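You operate a simulated robot arm through the tools that you are given. There is no shell and no other tool.

You are at the controls of a simulated robot arm. One attempt, no reset.

JOB
Clamp the swollen grey block at about 85 N.
Fine: block on the rest, arm over it, screw wound to within 5 N, then the screw stop set.
Where things are to end (x, y in the base frame): grey block within 2 cm of [56, 60].

It is judged by the outcome, as a careful person would: the job done as asked, and still so three seconds after it is handed in. It fails if anything else is knocked over, pushed out of place, dropped, spilled or broken.

ROBOT AND FRAMES
A 7-joint arm with a three-finger gripper, fixed in place. Base frame: the origin is at the foot of the arm, x ahead of it, y to its left, z up; the work surface is at about z = 92.8. Readings come in cm, degrees, newtons and seconds.
Its first joint turns from -166.0 to 166.0 degrees. Payload 2.69 kg.
The TCP is the grasp point between the finger pads, 3 cm short of the fingertips. In the tool frame z runs along the fingers and y along their closing line. The gripper opens to 12.8 cm. The gripper's body begins 11.7 cm behind the TCP.
Orientation is that of the tool frame in the base frame, as a unit quaternion [w, x, y, z]. With the fingers straight down and closing along the base's y, the tool's x points along the base's -x, its y along +y and its z along -z.

CONTROLS
- The arm moves only by the tool drive_tool. Its argument "targets" is a list of rows, each a list of 7 numbers: the gripper command, from -1 (fully open) to 1 (shut), values between in proportion, then the shift along the base's x, y, z in m, then the turn, a rotation vector about the base's x, y, z in degrees. In form: [[jaw, x, y, z, rx, ry, rz], ...]. A call has 1 to 20 rows; each row is the pose to reach, as a shift and turn from the pose commanded when the call began. A row lasts 0.2 s, in which the tool goes at most 5 cm and 8.6 degrees; a call with a longer step from one row to the next is refused whole, and so is a gripper value outside its range. Where a pose cannot be reached the arm comes as near as it can. A force on the tool above 40 N (or 10 N above the force at the start of the call, whichever is more), or a blocked arm, ends the call early, and 0.2 s more pass. Each finger halts on what it meets, pressing with about 33 N; the grip force reading is that of the motor and also rises with nothing between the fingers. The clock runs only during rows and for 0.2 s after the last one: add rows that repeat a pose to give the fingers time. It gives the time, the measured TCP pose, the force on the tool (base axes), the opening and the grip force at its end, in the units of the frame above (readings bear some noise), with the torque about the TCP (base axes, N m) and any sound that the robot's microphone picked up.
- Cameras (640 x 400 px; columns grow to the right, rows downward): "scene" is fixed at [22.02, 65.05, 152.71]; the picture's right is [-0.20, -0.98, 0.00], its down [-0.70, 0.15, -0.70] and it looks along [0.68, -0.14, -0.72] (base axes); focal length 214 px, centre (320, 200). "wrist" rides on the gripper at [5.8, 5.4, -13.1] in the tool frame; the picture's right is [-0.68, 0.74, 0.00], its down [-0.62, -0.57, -0.55] and it looks along [-0.40, -0.37, 0.84] (tool axes); focal length 234 px, centre (320, 200). There is no depth. A picture from a camera that has moved, and an enlarged one, comes with that camera's place and axes in the base frame and with its lens.
- capture(camera): a new picture of that camera. The clock stands still meanwhile.
- slide_trunk(by): slides the trunk up (or, below 0, down) by that many cm; the arm rides with it, the base frame stays. It gives what a move gives, with no picture.
- inspect(camera, box): a new picture of the part [left, top, right, bottom] of that camera's present view, enlarged. The clock stands still meanwhile.
- sign_off(): hands the job in; it is judged then, once.

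Nothing tells you positions but the pictures and the camera data. Unless the task says otherwise, let go and move clear before handing in.

The tools are called after "Emit:" by a JSON object that holds its "name" and its "arguments". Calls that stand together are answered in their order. drive_tool: Moves the arm, as the interface text tells. Its arguments: {"type":"object","properties":{"targets":{"type":"array","items":{"type":"array","items":{"type":"number"}}}},"required":["targets"]} The other tools are called the same way: slide_trunk (by) slides the trunk up or down; capture (camera) takes a picture; inspect (camera, box) takes an enlarged picture of a part of a camera's view; sign_off () hands the job in.

At the start:

```text
t: 0.0
tcp_pos: [53.62, 44.72, 129.86]
ee_rot: [0.0, 0.0, 1.0, 0.0]
ft_force: [0.8, -0.1, 0.2]
moment: [-0.03, 0.01, 0.0]
finger_gap: 12.79
grip_force: 0.0
trunk travel left (down, up): [-15.0, 20.0]
```

scene: 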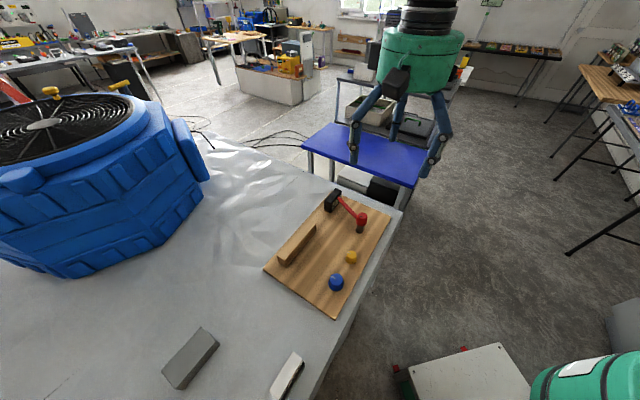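
wrist: 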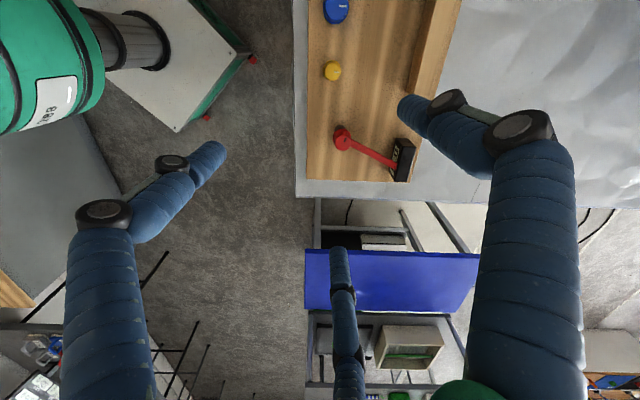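

I see a wooden board with a raised rest, a red clamp arm, a yellow knob and a blue knob; a grey block and another item lie on the bench nearer the camera. I'll take closer looks before moving.

Emit:
{"name": "inspect", "arguments": {"camera": "scene", "box": [250, 180, 410, 320]}}

Emit:
{"name": "inspect", "arguments": {"camera": "scene", "box": [140, 300, 340, 400]}}

Emit:
{"name": "inspect", "arguments": {"camera": "wrist", "box": [290, 0, 470, 200]}}

```text
2.86 times, centred on (330, 250) of scene
camera zoom: at [22.02, 65.05, 152.71], right [-0.2, -0.98, 0.0], down [-0.7, 0.15, -0.7], along [0.68, -0.14, -0.72], focal length 613 px, centre (291, 57)
```

zoom: 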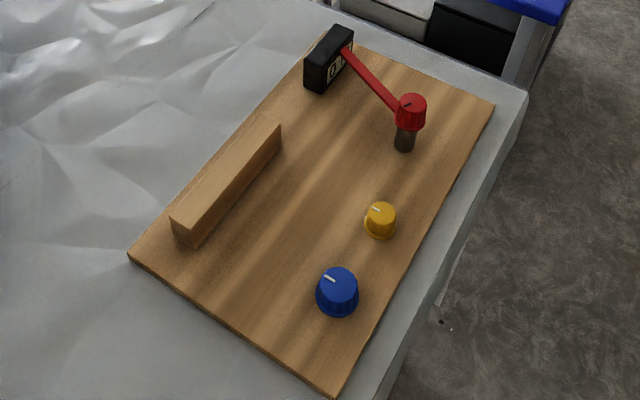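

```text
3.20 times, centred on (240, 350) of scene
camera zoom: at [22.02, 65.05, 152.71], right [-0.2, -0.98, 0.0], down [-0.7, 0.15, -0.7], along [0.68, -0.14, -0.72], focal length 686 px, centre (576, -280)
```

zoom: 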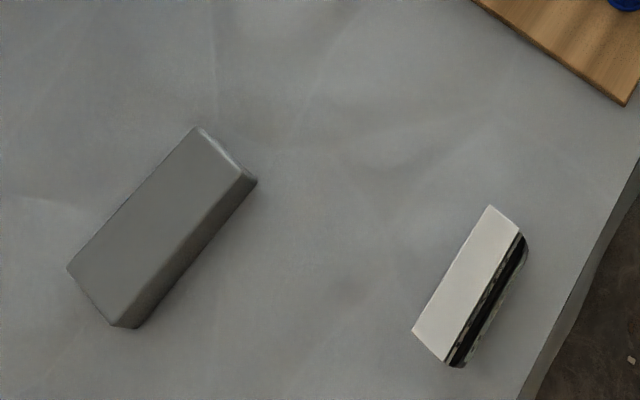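

```text
2.00 times, centred on (380, 100) of wrist
camera zoom: at [47.75, 50.08, 143.0], right [0.68, 0.74, 0.0], down [0.62, -0.57, 0.55], along [0.4, -0.37, -0.84], focal length 468 px, centre (200, 400)
```

zoom: 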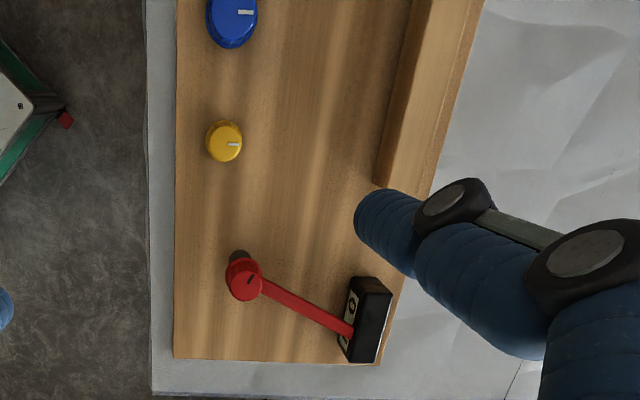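

The board sits at 45° to the base with a wooden rail near [56–63, 58–69], the block lies around [35, 91], and a display stands at the far end of the red arm. I'll zoom in on each control and on the white item.

Emit:
{"name": "inspect", "arguments": {"camera": "scene", "box": [318, 182, 374, 217]}}

Emit:
{"name": "inspect", "arguments": {"camera": "scene", "box": [315, 240, 379, 300]}}

Emit:
{"name": "inspect", "arguments": {"camera": "scene", "box": [260, 340, 324, 400]}}

Emit:
{"name": "inspect", "arguments": {"camera": "scene", "box": [150, 310, 240, 400]}}

Emit:
{"name": "inspect", "arguments": {"camera": "wrist", "box": [320, 110, 420, 190]}}

```text
11.43 times, centred on (346, 200) of scene
camera zoom: at [22.02, 65.05, 152.71], right [-0.2, -0.98, 0.0], down [-0.7, 0.15, -0.7], along [0.68, -0.14, -0.72], focal length 2451 px, centre (23, 206)
```

zoom: 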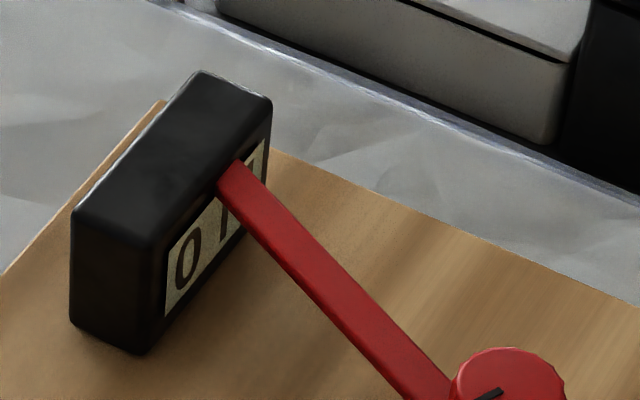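

```text
6.67 times, centred on (347, 270) of scene
camera zoom: at [22.02, 65.05, 152.71], right [-0.2, -0.98, 0.0], down [-0.7, 0.15, -0.7], along [0.68, -0.14, -0.72], focal length 1430 px, centre (140, -267)
```

zoom: 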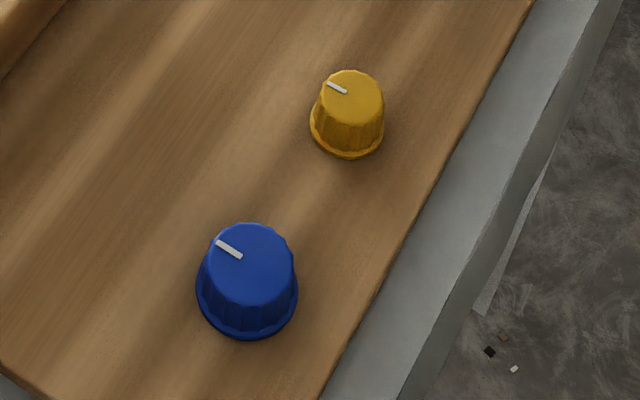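

```text
6.67 times, centred on (292, 370) of scene
camera zoom: at [22.02, 65.05, 152.71], right [-0.2, -0.98, 0.0], down [-0.7, 0.15, -0.7], along [0.68, -0.14, -0.72], focal length 1430 px, centre (507, -933)
```

zoom: 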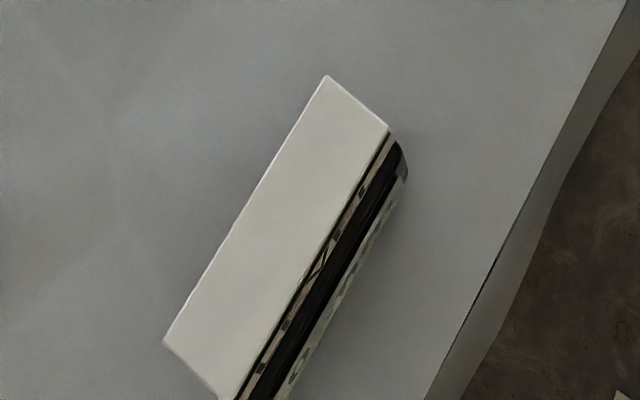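

```text
4.44 times, centred on (195, 355) of scene
camera zoom: at [22.02, 65.05, 152.71], right [-0.2, -0.98, 0.0], down [-0.7, 0.15, -0.7], along [0.68, -0.14, -0.72], focal length 953 px, centre (876, -489)
```

zoom: 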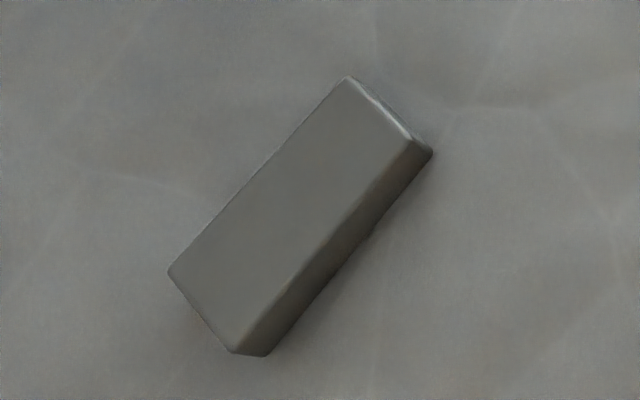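

```text
5.00 times, centred on (370, 150) of wrist
camera zoom: at [47.75, 50.08, 143.0], right [0.68, 0.74, 0.0], down [0.62, -0.57, 0.55], along [0.4, -0.37, -0.84], focal length 1171 px, centre (70, 450)
```

zoom: 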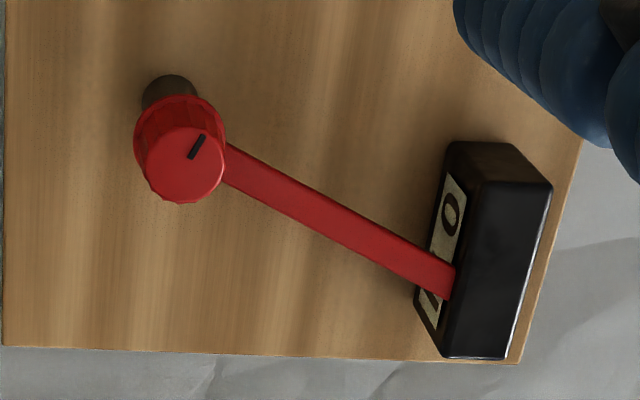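

The red arm's pivot is near [61, 43.6] with its tip resting near [74, 48] in front of the readout. The white item near [27, 70] seems to face the base and may carry text, so I'll move the wrist camera there to look at it, staying high.

Emit:
{"name": "drive_tool", "arguments": {"targets": [[-1, -0.027, 0.016, 0, 0, 0, 7.3], [-1, -0.053, 0.032, 0, 0, 0, 14.7], [-1, -0.08, 0.047, 0, 0, 0, 22], [-1, -0.107, 0.063, 0, 0, 0, 29.3], [-1, -0.133, 0.079, -0.03, 0, 0, 36.7], [-1, -0.16, 0.095, -0.06, 0, 0, 44], [-1, -0.187, 0.11, -0.09, 0, 0, 51.3], [-1, -0.213, 0.126, -0.12, 0, 0, 58.7], [-1, -0.24, 0.142, -0.15, 0, 0, 66], [-1, -0.267, 0.158, -0.18, 0, 0, 73.3], [-1, -0.293, 0.173, -0.21, 0, 0, 80.7], [-1, -0.32, 0.189, -0.24, 0, 0, 88], [-1, -0.32, 0.189, -0.26, 0, 0, 88]]}}

Emit:
{"name": "capture", "arguments": {"camera": "wrist"}}

```text
t: 2.8
tcp_pos: [21.53, 63.98, 103.92]
ee_rot: [0.0, -0.695, 0.719, 0.0]
ft_force: [-0.5, 0.3, 0.5]
moment: [-0.05, -0.01, -0.01]
finger_gap: 12.78
grip_force: 0.0
trunk travel left (down, up): [-15.0, 20.0]
```

```text
taken
camera wrist: at [15.94, 58.19, 117.11], right [-0.71, 0.7, 0.0], down [0.59, 0.6, 0.55], along [0.39, 0.39, -0.84], focal length 234 px, centre (320, 200)
```

wrist: 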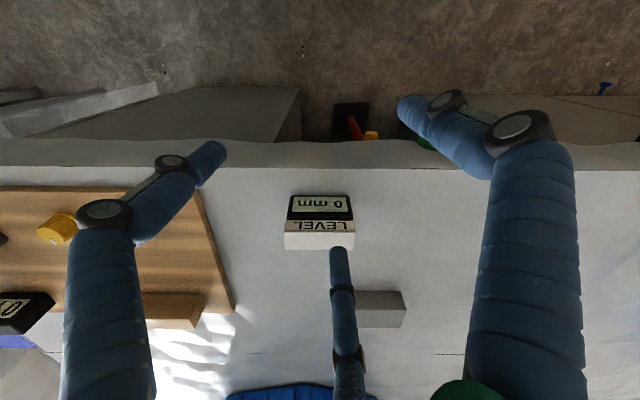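

The white item is a "LEVEL" gauge reading 0 mm, which I leave alone. The grey block is beyond it, so next I raise, turn the fingers to close across the block's width, and view it from above.

Emit:
{"name": "drive_tool", "arguments": {"targets": [[-1, 0, 0, 0.03, 0, 0, -7.4], [-1, 0, 0, 0.06, 0, 0, -14.8], [-1, 0, 0, 0.09, 0, 0, -22.2], [-1, 0.01, 0.015, 0.12, 0, 0, -29.6], [-1, 0.02, 0.03, 0.14, 0, 0, -37], [-1, 0.03, 0.045, 0.15, 0, 0, -44.4], [-1, 0.04, 0.06, 0.16, 0, 0, -51.8], [-1, 0.05, 0.075, 0.16, 0, 0, -59.2], [-1, 0.06, 0.09, 0.16, 0, 0, -66.6], [-1, 0.07, 0.105, 0.16, 0, 0, -74], [-1, 0.08, 0.12, 0.16, 0, 0, -81.4], [-1, 0.09, 0.135, 0.16, 0, 0, -88.8], [-1, 0.1, 0.15, 0.16, 0, 0, -96.2], [-1, 0.11, 0.165, 0.16, 0, 0, -103.6], [-1, 0.12, 0.18, 0.16, 0, 0, -111], [-1, 0.12, 0.2, 0.16, 0, 0, -118.4], [-1, 0.12, 0.21, 0.16, 0, 0, -125.8], [-1, 0.12, 0.21, 0.16, 0, 0, -133], [-1, 0.12, 0.21, 0.16, 0, 0, -133]]}}

Emit:
{"name": "capture", "arguments": {"camera": "wrist"}}

Emit:
{"name": "capture", "arguments": {"camera": "scene"}}

```text
t: 6.8
tcp_pos: [33.66, 84.73, 119.93]
ee_rot: [-0.001, 0.383, 0.924, -0.001]
ft_force: [0.0, -0.2, 0.9]
moment: [0.0, 0.0, 0.0]
finger_gap: 12.78
grip_force: 0.1
trunk travel left (down, up): [-15.0, 20.0]
```

```text
taken
camera wrist: at [33.32, 92.58, 133.03], right [1.0, 0.04, 0.0], down [0.03, -0.84, 0.55], along [0.02, -0.55, -0.84], focal length 234 px, centre (320, 200)
```

wrist: 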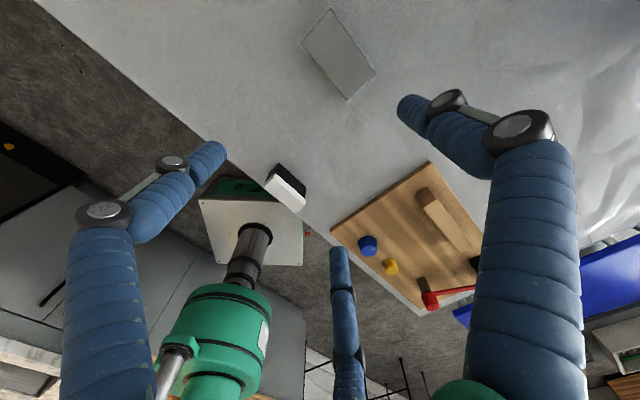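

```text
taken
```

scene: 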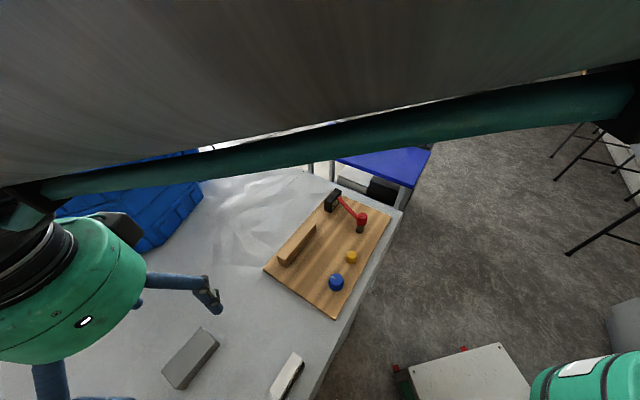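

The block is clearly seen from the wrist camera now, with the whole board behind it. I'll zoom in on the block to fix its pose, and look at the gripper in the scene view.

Emit:
{"name": "inspect", "arguments": {"camera": "wrist", "box": [280, 0, 400, 110]}}

Emit:
{"name": "inspect", "arguments": {"camera": "wrist", "box": [320, 150, 500, 330]}}

Emit:
{"name": "inspect", "arguments": {"camera": "scene", "box": [0, 200, 240, 400]}}

Emit:
{"name": "inspect", "arguments": {"camera": "scene", "box": [318, 182, 374, 217]}}

```text
3.64 times, centred on (340, 55) of wrist
camera zoom: at [33.32, 92.58, 133.03], right [1.0, 0.04, 0.0], down [0.03, -0.84, 0.55], along [0.02, -0.55, -0.84], focal length 852 px, centre (247, 727)
```

zoom: 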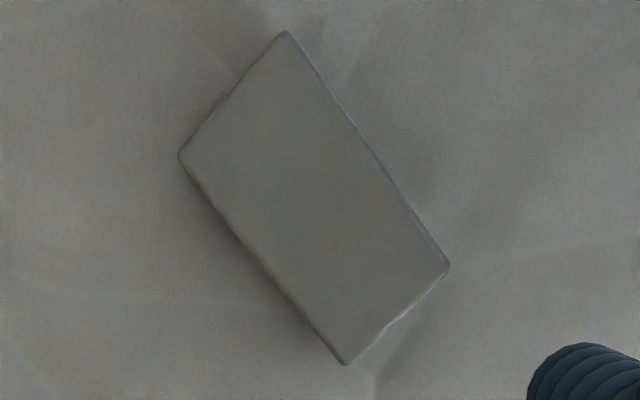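

```text
2.22 times, centred on (410, 240) of wrist
camera zoom: at [33.32, 92.58, 133.03], right [1.0, 0.04, 0.0], down [0.03, -0.84, 0.55], along [0.02, -0.55, -0.84], focal length 520 px, centre (120, 111)
```

zoom: 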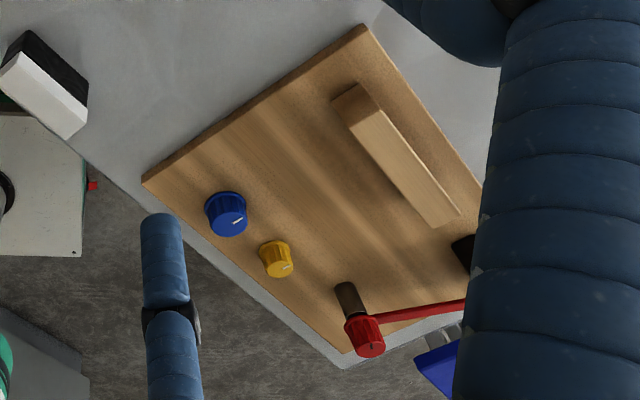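

```text
2.00 times, centred on (120, 300) of scene
camera zoom: at [22.02, 65.05, 152.71], right [-0.2, -0.98, 0.0], down [-0.7, 0.15, -0.7], along [0.68, -0.14, -0.72], focal length 429 px, centre (720, 0)
```

zoom: 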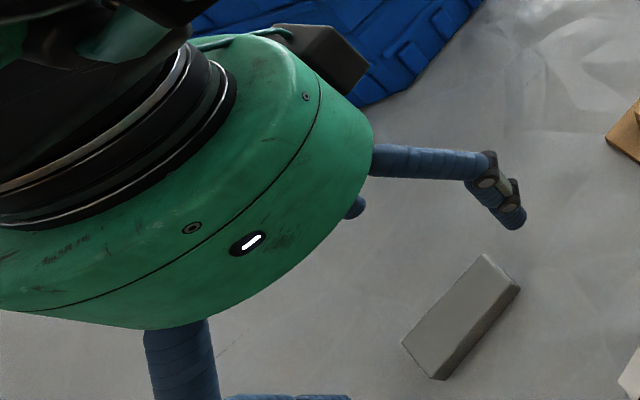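

```text
11.43 times, centred on (346, 200) of scene
camera zoom: at [22.02, 65.05, 152.71], right [-0.2, -0.98, 0.0], down [-0.7, 0.15, -0.7], along [0.68, -0.14, -0.72], focal length 2451 px, centre (23, 206)
```

zoom: 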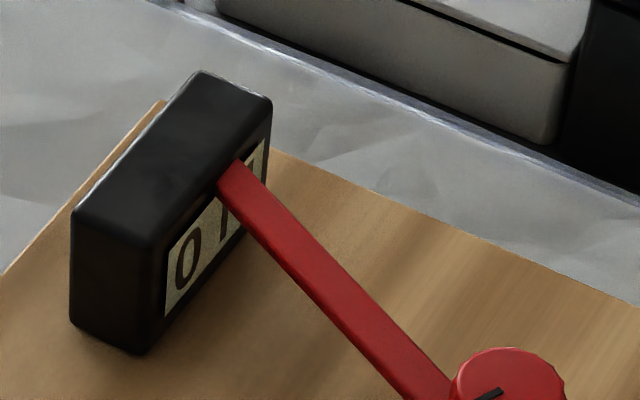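

The readout shows 0 (N) and the block's top centre comes out at about [36.0, 91.3], 9.4 x 5 cm, about 3 cm tall, at 45°. Before grasping I'll take a finer look at the rail and knobs from this side.

Emit:
{"name": "inspect", "arguments": {"camera": "wrist", "box": [400, 150, 490, 220]}}

Emit:
{"name": "inspect", "arguments": {"camera": "wrist", "box": [340, 210, 430, 280]}}

Emit:
{"name": "inspect", "arguments": {"camera": "wrist", "box": [400, 230, 500, 310]}}

Emit:
{"name": "inspect", "arguments": {"camera": "scene", "box": [255, 190, 345, 290]}}

```text
5.71 times, centred on (445, 185) of wrist
camera zoom: at [33.32, 92.58, 133.03], right [1.0, 0.04, 0.0], down [0.03, -0.84, 0.55], along [0.02, -0.55, -0.84], focal length 1338 px, centre (-394, 286)
```

zoom: 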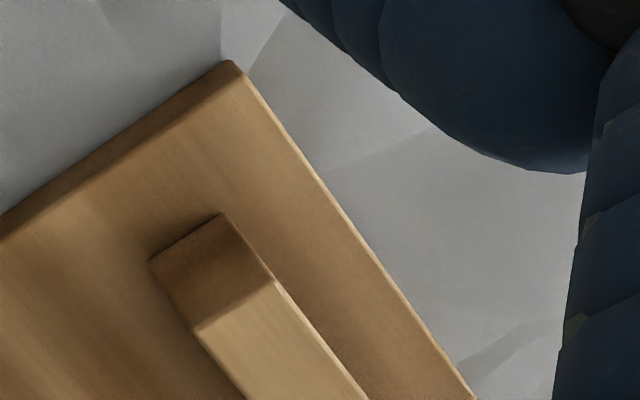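

```text
5.71 times, centred on (385, 245) of wrist
camera zoom: at [33.32, 92.58, 133.03], right [1.0, 0.04, 0.0], down [0.03, -0.84, 0.55], along [0.02, -0.55, -0.84], focal length 1338 px, centre (-51, -57)
```

zoom: 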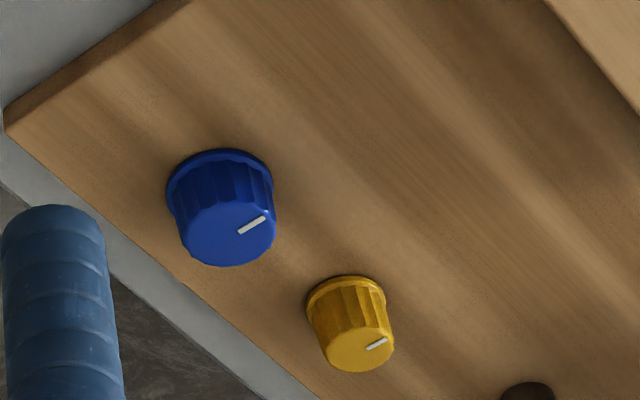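

```text
5.00 times, centred on (450, 270) of wrist
camera zoom: at [33.32, 92.58, 133.03], right [1.0, 0.04, 0.0], down [0.03, -0.84, 0.55], along [0.02, -0.55, -0.84], focal length 1171 px, centre (-330, -150)
```

zoom: 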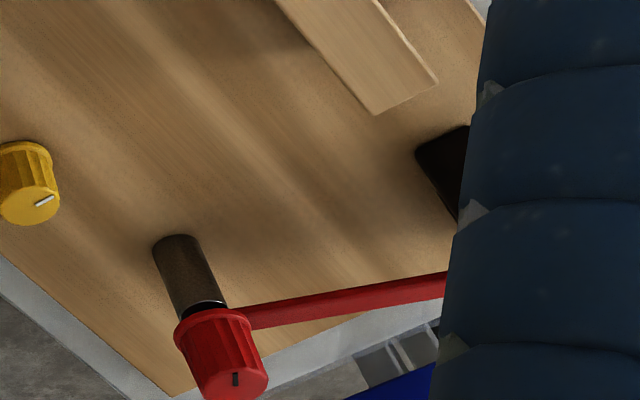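

```text
4.00 times, centred on (300, 240) of scene
camera zoom: at [22.02, 65.05, 152.71], right [-0.2, -0.98, 0.0], down [-0.7, 0.15, -0.7], along [0.68, -0.14, -0.72], focal length 858 px, centre (400, 40)
```

zoom: 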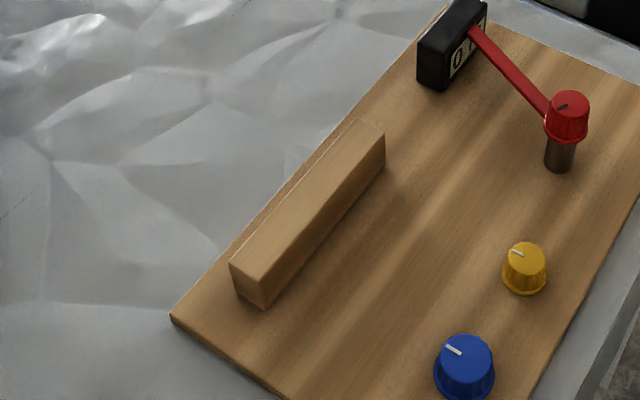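

The rail's inner face runs [52.9, 68.8]–[63.5, 57.7] and is about 4 cm high, so gripping the block by its ends keeps the fingers clear of the rail when placing. I'll turn 90° so the fingers close along the block's length and hover over it.

Emit:
{"name": "drive_tool", "arguments": {"targets": [[-1, 0.003, 0.006, -0.01, 0, 0, 8.2], [-1, 0.006, 0.012, -0.02, 0, 0, 16.4], [-1, 0.009, 0.018, -0.03, 0, 0, 24.6], [-1, 0.012, 0.024, -0.04, 0, 0, 32.8], [-1, 0.015, 0.03, -0.05, 0, 0, 41], [-1, 0.018, 0.036, -0.06, 0, 0, 49.2], [-1, 0.021, 0.042, -0.07, 0, 0, 57.4], [-1, 0.024, 0.048, -0.08, 0, 0, 65.6], [-1, 0.027, 0.055, -0.09, 0, 0, 73.8], [-1, 0.029, 0.061, -0.1, 0, 0, 82], [-1, 0.029, 0.061, -0.11, 0, 0, 90], [-1, 0.029, 0.061, -0.12, 0, 0, 90]]}}

Emit:
{"name": "capture", "arguments": {"camera": "wrist"}}

Emit:
{"name": "capture", "arguments": {"camera": "scene"}}

```text
t: 9.4
tcp_pos: [36.47, 90.49, 107.88]
ee_rot: [0.0, -0.383, 0.924, 0.001]
ft_force: [-0.1, 0.0, 0.2]
moment: [0.04, 0.01, 0.01]
finger_gap: 12.79
grip_force: 0.2
trunk travel left (down, up): [-15.0, 20.0]
```

```text
taken
camera wrist: at [28.51, 90.3, 120.98], right [-0.04, 1.0, 0.0], down [0.84, 0.04, 0.55], along [0.55, 0.02, -0.84], focal length 234 px, centre (320, 200)
```

wrist: 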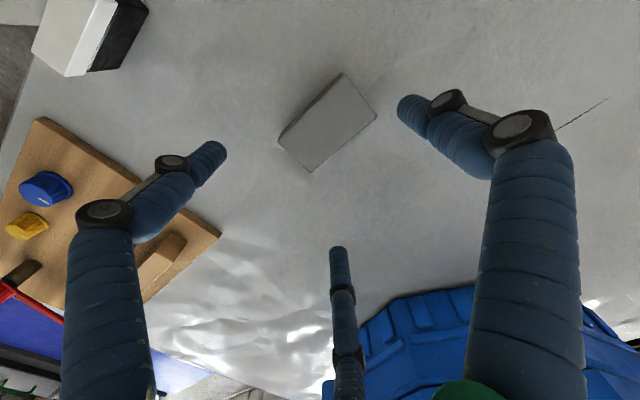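

```text
taken
```

scene: 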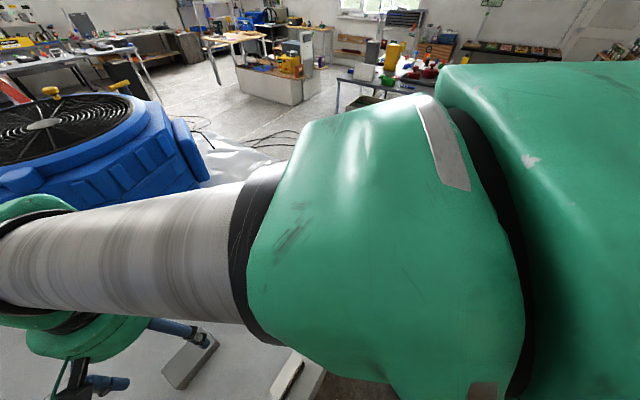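

The arm reached above the block at about 98 cm. I'll zoom once more on the block from here to refine its centre before descending.

Emit:
{"name": "inspect", "arguments": {"camera": "wrist", "box": [260, 60, 400, 190]}}

Emit:
{"name": "inspect", "arguments": {"camera": "scene", "box": [120, 300, 260, 400]}}

```text
3.08 times, centred on (330, 125) of wrist
camera zoom: at [28.51, 90.3, 120.98], right [-0.04, 1.0, 0.0], down [0.84, 0.04, 0.55], along [0.55, 0.02, -0.84], focal length 720 px, centre (289, 431)
```

zoom: 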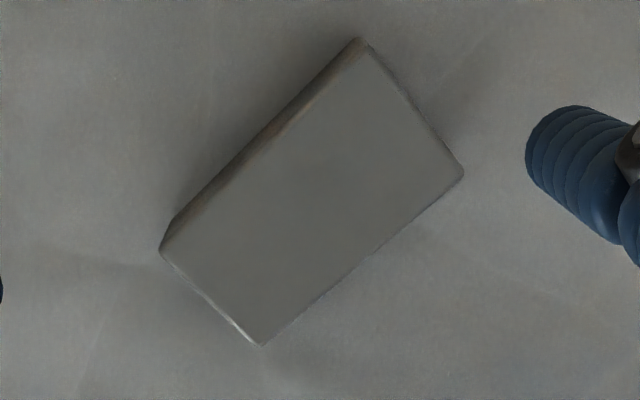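

```text
4.00 times, centred on (190, 350) of scene
camera zoom: at [22.02, 65.05, 152.71], right [-0.2, -0.98, 0.0], down [-0.7, 0.15, -0.7], along [0.68, -0.14, -0.72], focal length 858 px, centre (840, -400)
```

zoom: 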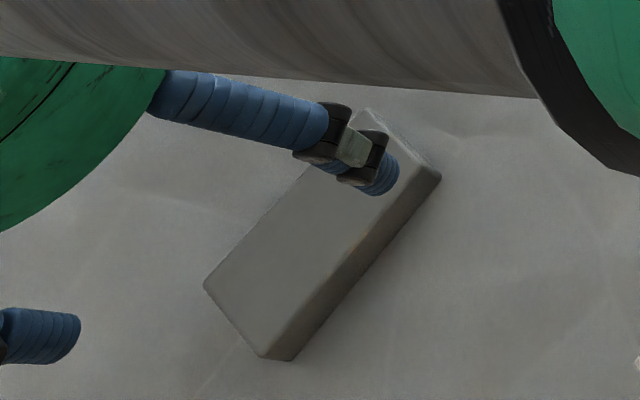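

Block centre refined to about [35.9, 91.2] with its top at z ≈ 96. I'll descend to z ≈ 96.3 with open fingers straddling the ends, then check before closing.

Emit:
{"name": "drive_tool", "arguments": {"targets": [[-1, -0.002, 0.003, -0.03, 0, 0, 0], [-1, -0.002, 0.003, -0.06, 0, 0, 0], [-1, -0.002, 0.003, -0.09, 0, 0, 0], [-1, -0.002, 0.003, -0.105, 0, 0, 0], [-1, -0.002, 0.003, -0.115, 0, 0, 0], [-1, -0.002, 0.003, -0.115, 0, 0, 0]]}}

Emit:
{"name": "capture", "arguments": {"camera": "wrist"}}

Emit:
{"name": "inspect", "arguments": {"camera": "scene", "box": [100, 300, 260, 400]}}

```text
t: 10.8
tcp_pos: [36.36, 90.79, 96.31]
ee_rot: [0.0, -0.382, 0.924, 0.0]
ft_force: [0.1, 0.6, -1.0]
moment: [-0.02, -0.06, 0.02]
finger_gap: 12.78
grip_force: 0.0
trunk travel left (down, up): [-15.0, 20.0]
```

```text
taken
camera wrist: at [28.39, 90.6, 109.41], right [-0.04, 1.0, 0.0], down [0.84, 0.04, 0.55], along [0.55, 0.02, -0.84], focal length 234 px, centre (320, 200)
```

wrist: 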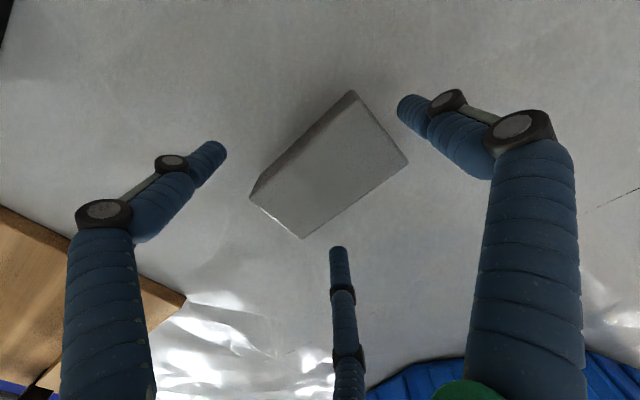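

```text
4.00 times, centred on (180, 350) of scene
camera zoom: at [22.02, 65.05, 152.71], right [-0.2, -0.98, 0.0], down [-0.7, 0.15, -0.7], along [0.68, -0.14, -0.72], focal length 858 px, centre (880, -400)
```

zoom: 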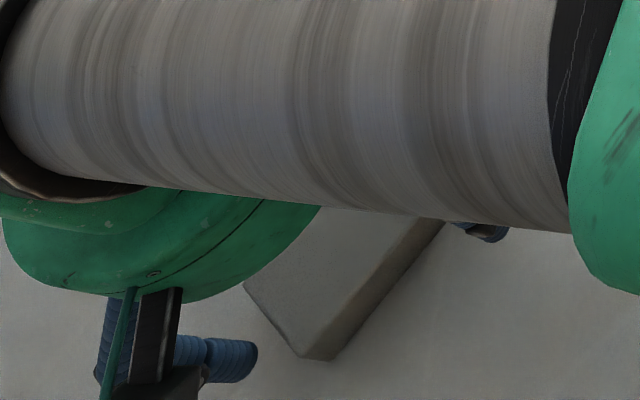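

The tool is in position with no contact force. I'll close on the block's ends and watch the gap.

Emit:
{"name": "drive_tool", "arguments": {"targets": [[0, 0, 0, 0, 0, 0, 0], [0.3, 0, 0, 0, 0, 0, 0], [0.6, 0, 0, 0, 0, 0, 0], [1, 0, 0, 0, 0, 0, 0], [1, 0, 0, 0, 0, 0, 0]]}}

Emit:
{"name": "capture", "arguments": {"camera": "wrist"}}

```text
t: 12.0
tcp_pos: [36.31, 90.91, 96.31]
ee_rot: [0.0, -0.383, 0.924, 0.0]
ft_force: [-0.3, 1.2, 1.2]
moment: [0.05, 0.09, -0.05]
finger_gap: 6.43
grip_force: 33.5
trunk travel left (down, up): [-15.0, 20.0]
```

```text
taken
camera wrist: at [28.4, 90.59, 109.43], right [-0.04, 1.0, 0.0], down [0.84, 0.04, 0.55], along [0.55, 0.02, -0.84], focal length 234 px, centre (320, 200)
```

wrist: 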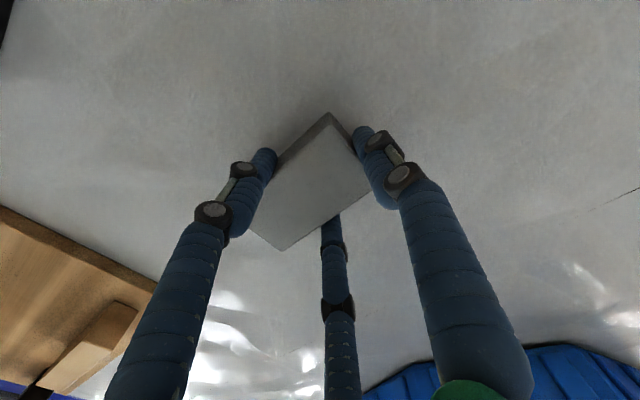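

The fingers stopped at 6.4 cm, less than the ~9.4 cm length I measured, so I need to see what actually happened to the block.

Emit:
{"name": "inspect", "arguments": {"camera": "wrist", "box": [200, 90, 420, 270]}}

Emit:
{"name": "inspect", "arguments": {"camera": "scene", "box": [100, 300, 260, 400]}}

```text
2.22 times, centred on (310, 180) of wrist
camera zoom: at [28.4, 90.59, 109.43], right [-0.04, 1.0, 0.0], down [0.84, 0.04, 0.55], along [0.55, 0.02, -0.84], focal length 520 px, centre (342, 244)
```

zoom: 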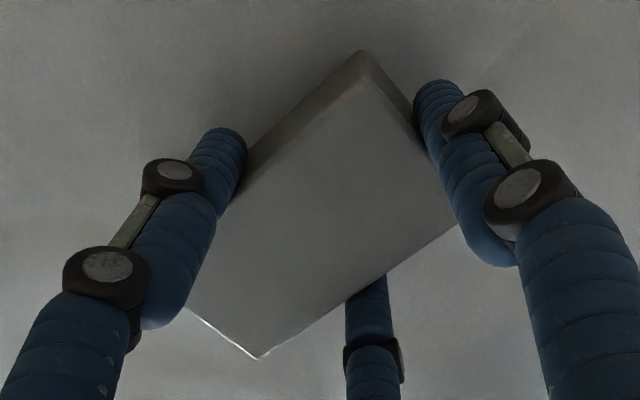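

```text
4.00 times, centred on (180, 350) of scene
camera zoom: at [22.02, 65.05, 152.71], right [-0.2, -0.98, 0.0], down [-0.7, 0.15, -0.7], along [0.68, -0.14, -0.72], focal length 858 px, centre (880, -400)
```

zoom: 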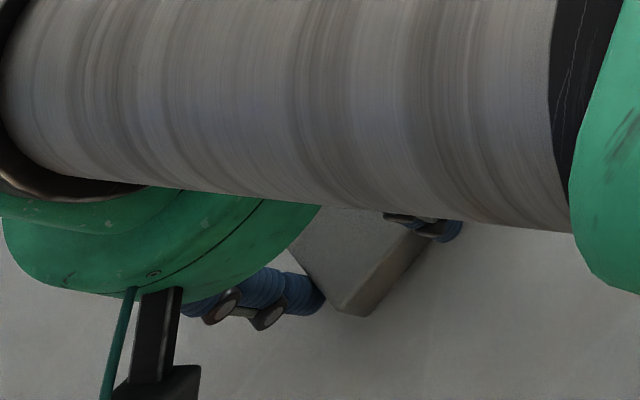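

The hand really has one finger opposing a pair, and the pair slid along the block's sides, so this is a poor grip. I'll open, lift clear, and turn 90° to grip across the block's width instead.

Emit:
{"name": "drive_tool", "arguments": {"targets": [[0.3, 0, 0, 0, 0, 0, 0], [0, 0, 0, 0, 0, 0, 0], [-0.5, 0, 0, 0, 0, 0, 0], [-1, 0, 0, 0, 0, 0, 0], [-1, 0, 0, 0, 0, 0, 0]]}}

Emit:
{"name": "capture", "arguments": {"camera": "wrist"}}

```text
t: 13.2
tcp_pos: [36.34, 90.93, 96.38]
ee_rot: [0.001, -0.383, 0.924, 0.0]
ft_force: [0.3, 0.2, 1.0]
moment: [0.04, 0.01, -0.02]
finger_gap: 12.81
grip_force: 0.1
trunk travel left (down, up): [-15.0, 20.0]
```

```text
taken
camera wrist: at [28.39, 90.59, 109.42], right [-0.04, 1.0, 0.0], down [0.84, 0.04, 0.55], along [0.55, 0.02, -0.84], focal length 234 px, centre (320, 200)
```

wrist: 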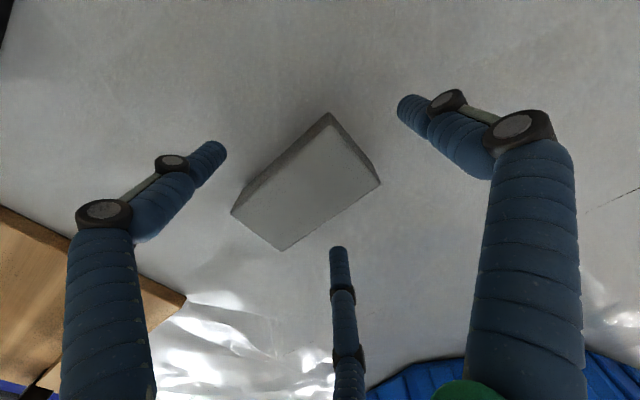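

The block is free again and merely shifted a couple of centimetres toward the base. Lifting and turning 90° back.

Emit:
{"name": "drive_tool", "arguments": {"targets": [[-1, 0, 0, 0.04, 0, 0, 0], [-1, 0, 0, 0.08, 0, 0, 0], [-1, 0, 0, 0.12, 0, 0, -4], [-1, 0, 0, 0.15, 0, 0, -12], [-1, 0, 0, 0.15, 0, 0, -20.4], [-1, 0, 0, 0.15, 0, 0, -28.8], [-1, 0, 0, 0.15, 0, 0, -37.2], [-1, 0, 0, 0.15, 0, 0, -45.6], [-1, 0, 0, 0.15, 0, 0, -54], [-1, 0, 0, 0.15, 0, 0, -62.4], [-1, 0, 0, 0.15, 0, 0, -70.8], [-1, 0, 0, 0.15, 0, 0, -79.2], [-1, 0, 0, 0.15, 0, 0, -87], [-1, 0, 0, 0.15, 0, 0, -90], [-1, 0, 0, 0.15, 0, 0, -90]]}}

Emit:
{"name": "inspect", "arguments": {"camera": "wrist", "box": [260, 0, 440, 120]}}

Emit:
{"name": "capture", "arguments": {"camera": "wrist"}}

```text
t: 16.4
tcp_pos: [36.37, 91.01, 111.44]
ee_rot: [-0.001, 0.383, 0.924, 0.0]
ft_force: [0.2, -0.7, -0.2]
moment: [-0.02, 0.01, -0.02]
finger_gap: 12.79
grip_force: 0.1
trunk travel left (down, up): [-15.0, 20.0]
```

```text
3.33 times, centred on (350, 60) of wrist
camera zoom: at [35.97, 98.91, 124.47], right [1.0, 0.04, 0.0], down [0.03, -0.84, 0.55], along [0.02, -0.55, -0.84], focal length 781 px, centre (220, 667)
```

zoom: 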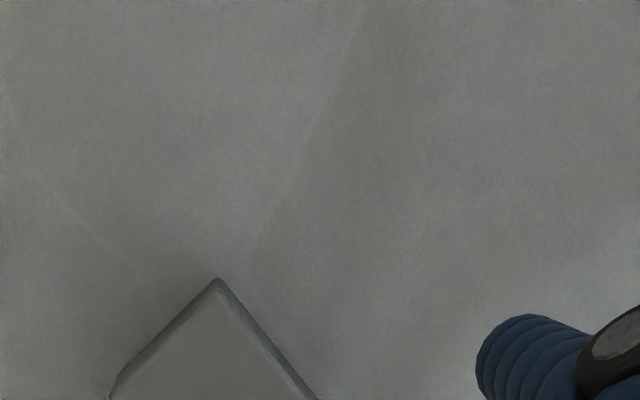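

```text
taken
camera wrist: at [35.97, 98.91, 124.47], right [1.0, 0.04, 0.0], down [0.03, -0.84, 0.55], along [0.02, -0.55, -0.84], focal length 234 px, centre (320, 200)
```

wrist: 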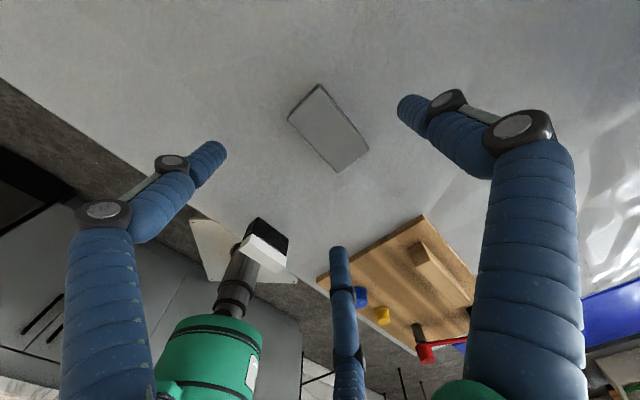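

Emit:
{"name": "inspect", "arguments": {"camera": "wrist", "box": [270, 70, 390, 190]}}

```text
3.33 times, centred on (330, 130) of wrist
camera zoom: at [35.97, 98.91, 124.47], right [1.0, 0.04, 0.0], down [0.03, -0.84, 0.55], along [0.02, -0.55, -0.84], focal length 781 px, centre (287, 433)
```

zoom: 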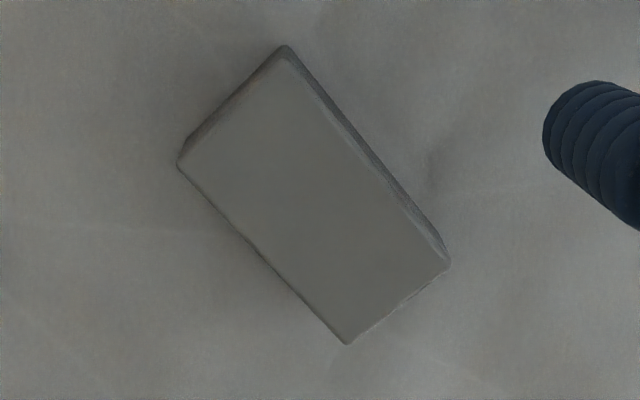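

Block centre now ≈ [37.4, 89.9], yaw ≈ −46°. Descending over it with fingers closing across its 5 cm width, then closing.

Emit:
{"name": "drive_tool", "arguments": {"targets": [[-1, 0.0105, -0.011, -0.02, 0, 0, -1], [-1, 0.0105, -0.011, -0.06, 0, 0, -1], [-1, 0.0105, -0.011, -0.1, 0, 0, -1], [-1, 0.0105, -0.011, -0.13, 0, 0, -1], [-1, 0.0105, -0.011, -0.145, 0, 0, -1], [-1, 0.0105, -0.011, -0.152, 0, 0, -1], [-1, 0.0105, -0.011, -0.152, 0, 0, -1]]}}

Emit:
{"name": "capture", "arguments": {"camera": "wrist"}}

```text
t: 18.0
tcp_pos: [37.23, 89.91, 96.1]
ee_rot: [0.001, 0.392, 0.92, 0.0]
ft_force: [0.0, 1.6, 1.0]
moment: [0.03, -0.01, 0.0]
finger_gap: 12.79
grip_force: 0.0
trunk travel left (down, up): [-15.0, 20.0]
```

```text
taken
camera wrist: at [37.16, 97.8, 109.23], right [1.0, 0.02, 0.0], down [0.02, -0.84, 0.55], along [0.01, -0.55, -0.84], focal length 234 px, centre (320, 200)
```

wrist: 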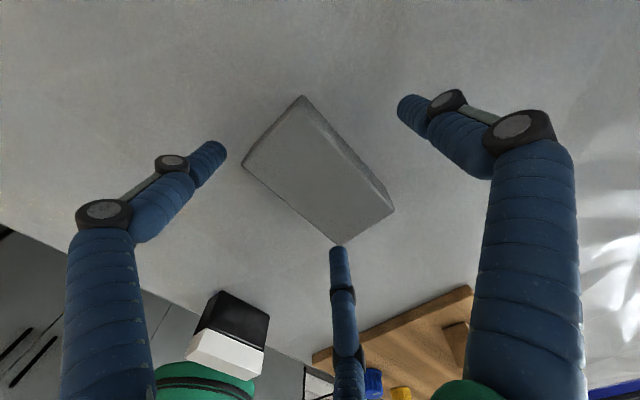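

The fingers evidently close radially (one opposite two), so a small TCP offset of about 1.1 cm away from the single finger will let all three meet the long sides cleanly. I'll shift by that and close.

Emit:
{"name": "drive_tool", "arguments": {"targets": [[-1, -0.004, -0.004, 0, 0, 0, 0], [-1, -0.0075, -0.0075, 0, 0, 0, 0], [-0.5, -0.0075, -0.0075, 0, 0, 0, 0], [0, -0.0075, -0.0075, 0, 0, 0, 0], [0.3, -0.0075, -0.0075, 0, 0, 0, 0], [0.6, -0.0075, -0.0075, 0, 0, 0, 0], [1, -0.0075, -0.0075, 0, 0, 0, 0], [1, -0.0075, -0.0075, 0, 0, 0, 0]]}}

Emit:
{"name": "capture", "arguments": {"camera": "wrist"}}

Emit:
{"name": "inspect", "arguments": {"camera": "wrist", "box": [220, 80, 440, 270]}}

```text
t: 19.8
tcp_pos: [36.56, 89.11, 96.21]
ee_rot: [-0.001, 0.39, 0.921, 0.0]
ft_force: [-0.8, 0.3, -0.3]
moment: [-0.01, 0.0, 0.01]
finger_gap: 7.66
grip_force: 32.9
trunk travel left (down, up): [-15.0, 20.0]
```

```text
taken
camera wrist: at [36.39, 97.07, 109.31], right [1.0, 0.02, 0.0], down [0.02, -0.84, 0.55], along [0.01, -0.55, -0.84], focal length 234 px, centre (320, 200)
```

wrist: 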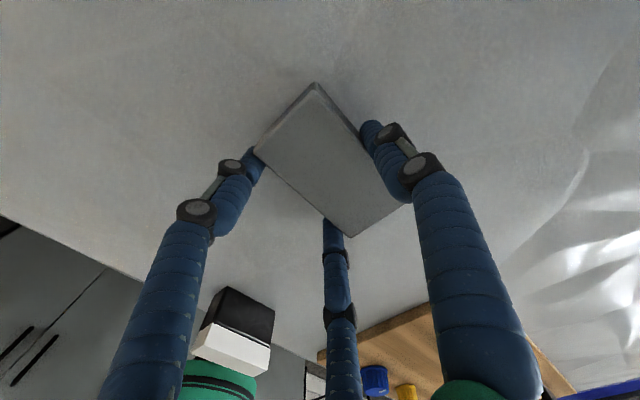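

```text
2.11 times, centred on (330, 175) of wrist
camera zoom: at [36.39, 97.07, 109.31], right [1.0, 0.02, 0.0], down [0.02, -0.84, 0.55], along [0.01, -0.55, -0.84], focal length 493 px, centre (299, 253)
```

zoom: 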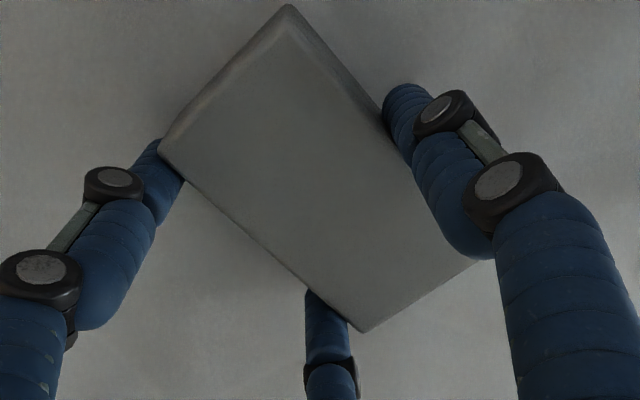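

All three fingers bear on the long sides with 33 N, as predicted. I'll lift 3 cm gently and check it comes up level.

Emit:
{"name": "drive_tool", "arguments": {"targets": [[1, 0, 0, 0.005, 0, 0, 0], [1, 0, 0, 0.012, 0, 0, 0], [1, 0, 0, 0.02, 0, 0, 0], [1, 0, 0, 0.03, 0, 0, 0], [1, 0, 0, 0.03, 0, 0, 0]]}}

Emit:
{"name": "capture", "arguments": {"camera": "wrist"}}

Emit:
{"name": "capture", "arguments": {"camera": "scene"}}

```text
t: 21.0
tcp_pos: [36.65, 89.15, 99.17]
ee_rot: [0.0, 0.391, 0.921, -0.001]
ft_force: [0.0, -0.2, -2.6]
moment: [-0.01, 0.01, -0.01]
finger_gap: 7.69
grip_force: 32.7
trunk travel left (down, up): [-15.0, 20.0]
```

```text
taken
camera wrist: at [36.41, 97.03, 112.33], right [1.0, 0.02, 0.0], down [0.02, -0.84, 0.55], along [0.01, -0.55, -0.84], focal length 234 px, centre (320, 200)
```

wrist: 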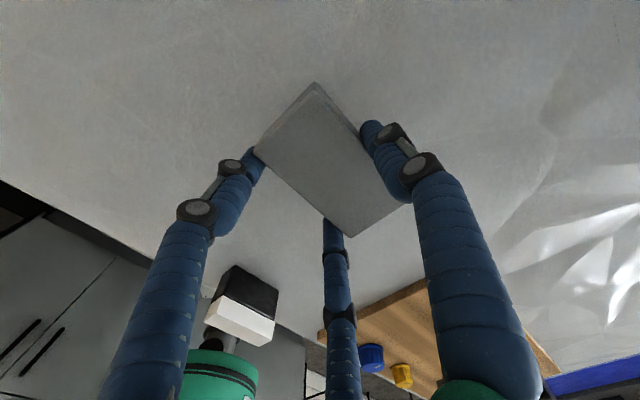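

```text
taken
```

scene: 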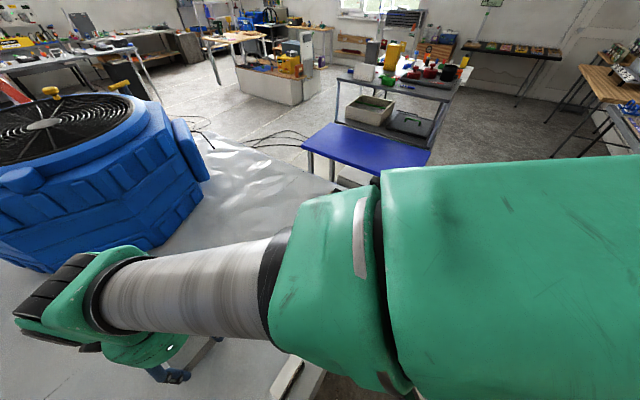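

The block came up level (about 0.26 kg). I'll carry it at safe height to above the board, aiming to set it about 1.5 cm shy of the rail side so the single finger clears the rail.

Emit:
{"name": "drive_tool", "arguments": {"targets": [[1, 0, 0, 0.03, 0, 0, 0], [1, 0, 0, 0.06, 0, 0, 0], [1, 0, 0, 0.09, 0, 0, 0], [1, 0.019, -0.035, 0.09, 0, 0, 0], [1, 0.038, -0.07, 0.09, 0, 0, 0], [1, 0.057, -0.105, 0.09, 0, 0, 0], [1, 0.076, -0.14, 0.09, 0, 0, 0], [1, 0.095, -0.175, 0.09, 0, 0, 0], [1, 0.114, -0.21, 0.09, 0, 0, 0], [1, 0.133, -0.243, 0.09, 0, 0, 0], [1, 0.152, -0.276, 0.09, 0, 0, 0], [1, 0.165, -0.3, 0.09, 0, 0, 0], [1, 0.1725, -0.3125, 0.09, 0, 0, 0], [1, 0.1725, -0.3125, 0.09, 0, 0, 0]]}}

Emit:
{"name": "capture", "arguments": {"camera": "wrist"}}

Emit:
{"name": "capture", "arguments": {"camera": "scene"}}

```text
t: 24.0
tcp_pos: [53.99, 57.95, 108.05]
ee_rot: [-0.001, 0.391, 0.92, 0.0]
ft_force: [-0.8, 0.0, -2.4]
moment: [0.0, 0.01, 0.02]
finger_gap: 7.68
grip_force: 32.6
trunk travel left (down, up): [-15.0, 20.0]
```

```text
taken
camera wrist: at [53.75, 65.8, 121.2], right [1.0, 0.02, 0.0], down [0.02, -0.84, 0.55], along [0.01, -0.55, -0.84], focal length 234 px, centre (320, 200)
```

wrist: 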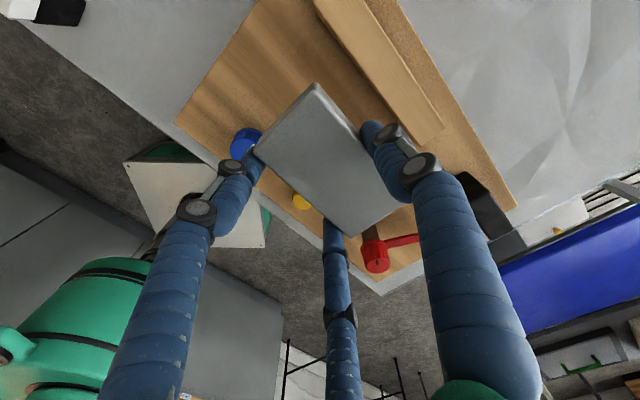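

```text
taken
```

scene: 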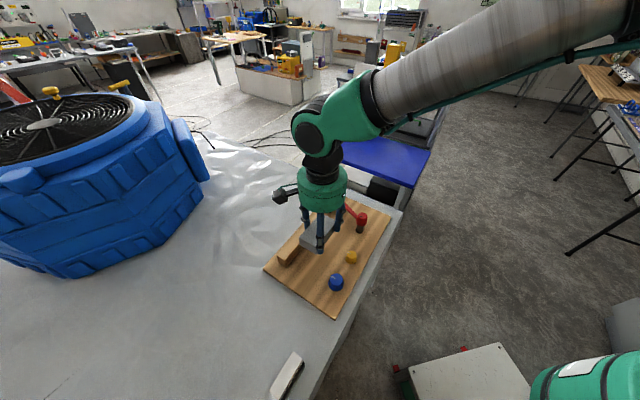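

The block is over the board between rail and knobs. I'll lower to just above the rail's height and check the clearance between finger and rail.

Emit:
{"name": "drive_tool", "arguments": {"targets": [[1, 0, 0, -0.03, 0, 0, 0], [1, 0, 0, -0.055, 0, 0, 0], [1, 0, 0, -0.067, 0, 0, 0], [1, 0, 0, -0.067, 0, 0, 0]]}}

Emit:
{"name": "inspect", "arguments": {"camera": "wrist", "box": [220, 0, 500, 250]}}

Emit:
{"name": "inspect", "arguments": {"camera": "scene", "box": [250, 170, 400, 320]}}

```text
t: 25.0
tcp_pos: [53.73, 57.91, 101.48]
ee_rot: [0.0, 0.391, 0.921, 0.0]
ft_force: [-0.3, -0.5, -1.8]
moment: [-0.01, 0.0, 0.01]
finger_gap: 7.67
grip_force: 33.4
trunk travel left (down, up): [-15.0, 20.0]
```

```text
1.60 times, centred on (360, 125) of wrist
camera zoom: at [53.57, 65.83, 114.5], right [1.0, 0.02, 0.0], down [0.02, -0.84, 0.55], along [0.01, -0.55, -0.84], focal length 375 px, centre (256, 320)
```

zoom: 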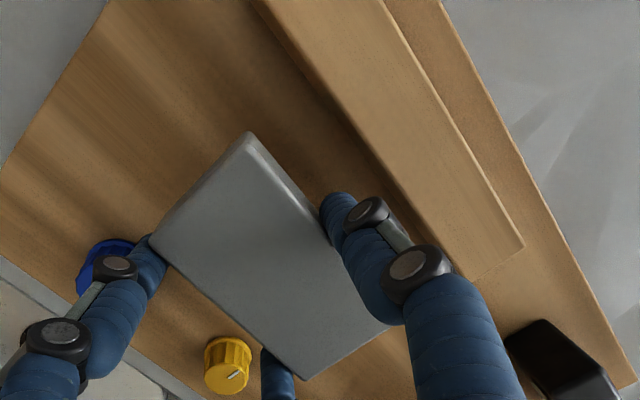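

```text
2.67 times, centred on (325, 245) of scene
camera zoom: at [22.02, 65.05, 152.71], right [-0.2, -0.98, 0.0], down [-0.7, 0.15, -0.7], along [0.68, -0.14, -0.72], focal length 572 px, centre (307, 80)
```

zoom: 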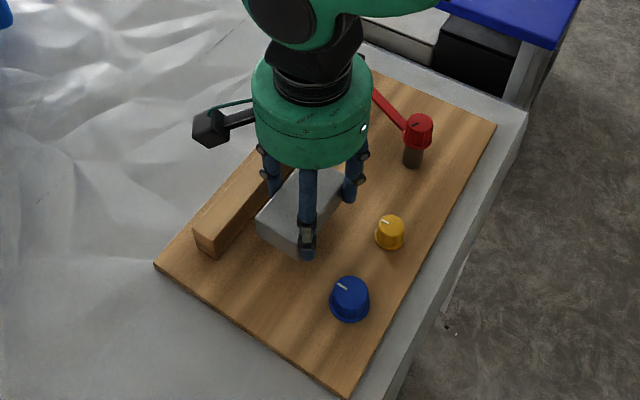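

Rail clearance is about 1.5 cm and the block centre would be 1.6 cm short of target, so I'll shift 0.5 cm toward the rail and lower slowly to contact.

Emit:
{"name": "drive_tool", "arguments": {"targets": [[1, 0.004, 0.004, -0.01, 0, 0, 0], [1, 0.004, 0.004, -0.02, 0, 0, 0], [1, 0.004, 0.004, -0.03, 0, 0, 0], [1, 0.004, 0.004, -0.035, 0, 0, 0], [1, 0.004, 0.004, -0.037, 0, 0, 0], [1, 0.004, 0.004, -0.037, 0, 0, 0]]}}

Emit:
{"name": "inspect", "arguments": {"camera": "wrist", "box": [220, 0, 500, 250]}}

Emit:
{"name": "inspect", "arguments": {"camera": "scene", "box": [270, 210, 370, 290]}}

```text
t: 26.4
tcp_pos: [54.31, 58.35, 97.74]
ee_rot: [0.0, 0.39, 0.921, 0.0]
ft_force: [-1.2, -0.9, 3.9]
moment: [-0.01, -0.22, 0.0]
finger_gap: 7.69
grip_force: 32.5
trunk travel left (down, up): [-15.0, 20.0]
```

```text
1.60 times, centred on (360, 125) of wrist
camera zoom: at [54.1, 66.22, 110.92], right [1.0, 0.02, 0.0], down [0.02, -0.84, 0.55], along [0.01, -0.55, -0.84], focal length 375 px, centre (256, 320)
```

zoom: 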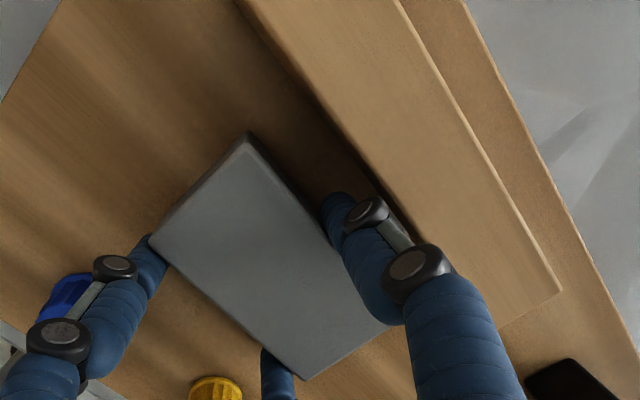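

```text
5.00 times, centred on (320, 250) of scene
camera zoom: at [22.02, 65.05, 152.71], right [-0.2, -0.98, 0.0], down [-0.7, 0.15, -0.7], along [0.68, -0.14, -0.72], focal length 1072 px, centre (320, -50)
```

zoom: 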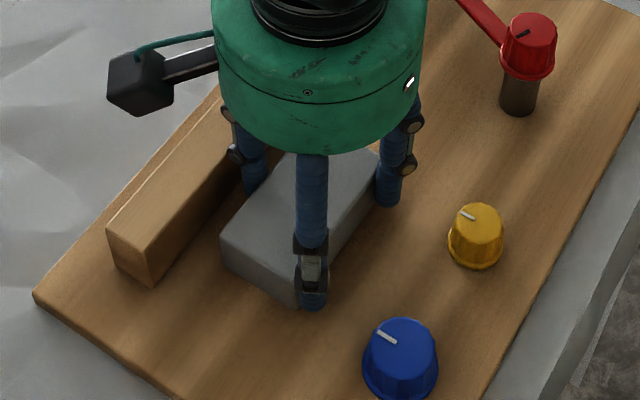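

The force has changed from −2.4 to +3.9 N, so the block is down on the board. I'll open the fingers only slightly (about 0.5 cm each) and check, then rise.

Emit:
{"name": "drive_tool", "arguments": {"targets": [[-0.25, 0, 0, 0, 0, 0, 0], [-0.34, 0, 0, 0, 0, 0, 0], [-0.34, 0, 0, 0, 0, 0, 0]]}}

Emit:
{"name": "inspect", "arguments": {"camera": "wrist", "box": [220, 0, 500, 250]}}

```text
t: 27.2
tcp_pos: [54.33, 58.2, 97.72]
ee_rot: [0.0, 0.39, 0.921, 0.0]
ft_force: [0.8, 0.3, 0.7]
moment: [0.04, -0.01, 0.01]
finger_gap: 8.59
grip_force: 0.1
trunk travel left (down, up): [-15.0, 20.0]
```

```text
1.60 times, centred on (360, 125) of wrist
camera zoom: at [54.1, 66.22, 110.84], right [1.0, 0.02, 0.0], down [0.02, -0.84, 0.55], along [0.01, -0.55, -0.84], focal length 375 px, centre (256, 320)
```

zoom: 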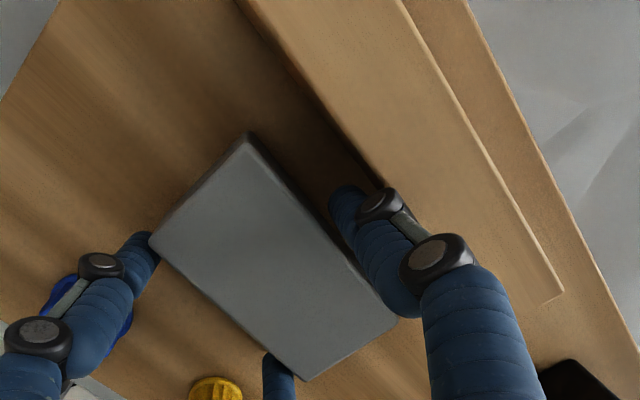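

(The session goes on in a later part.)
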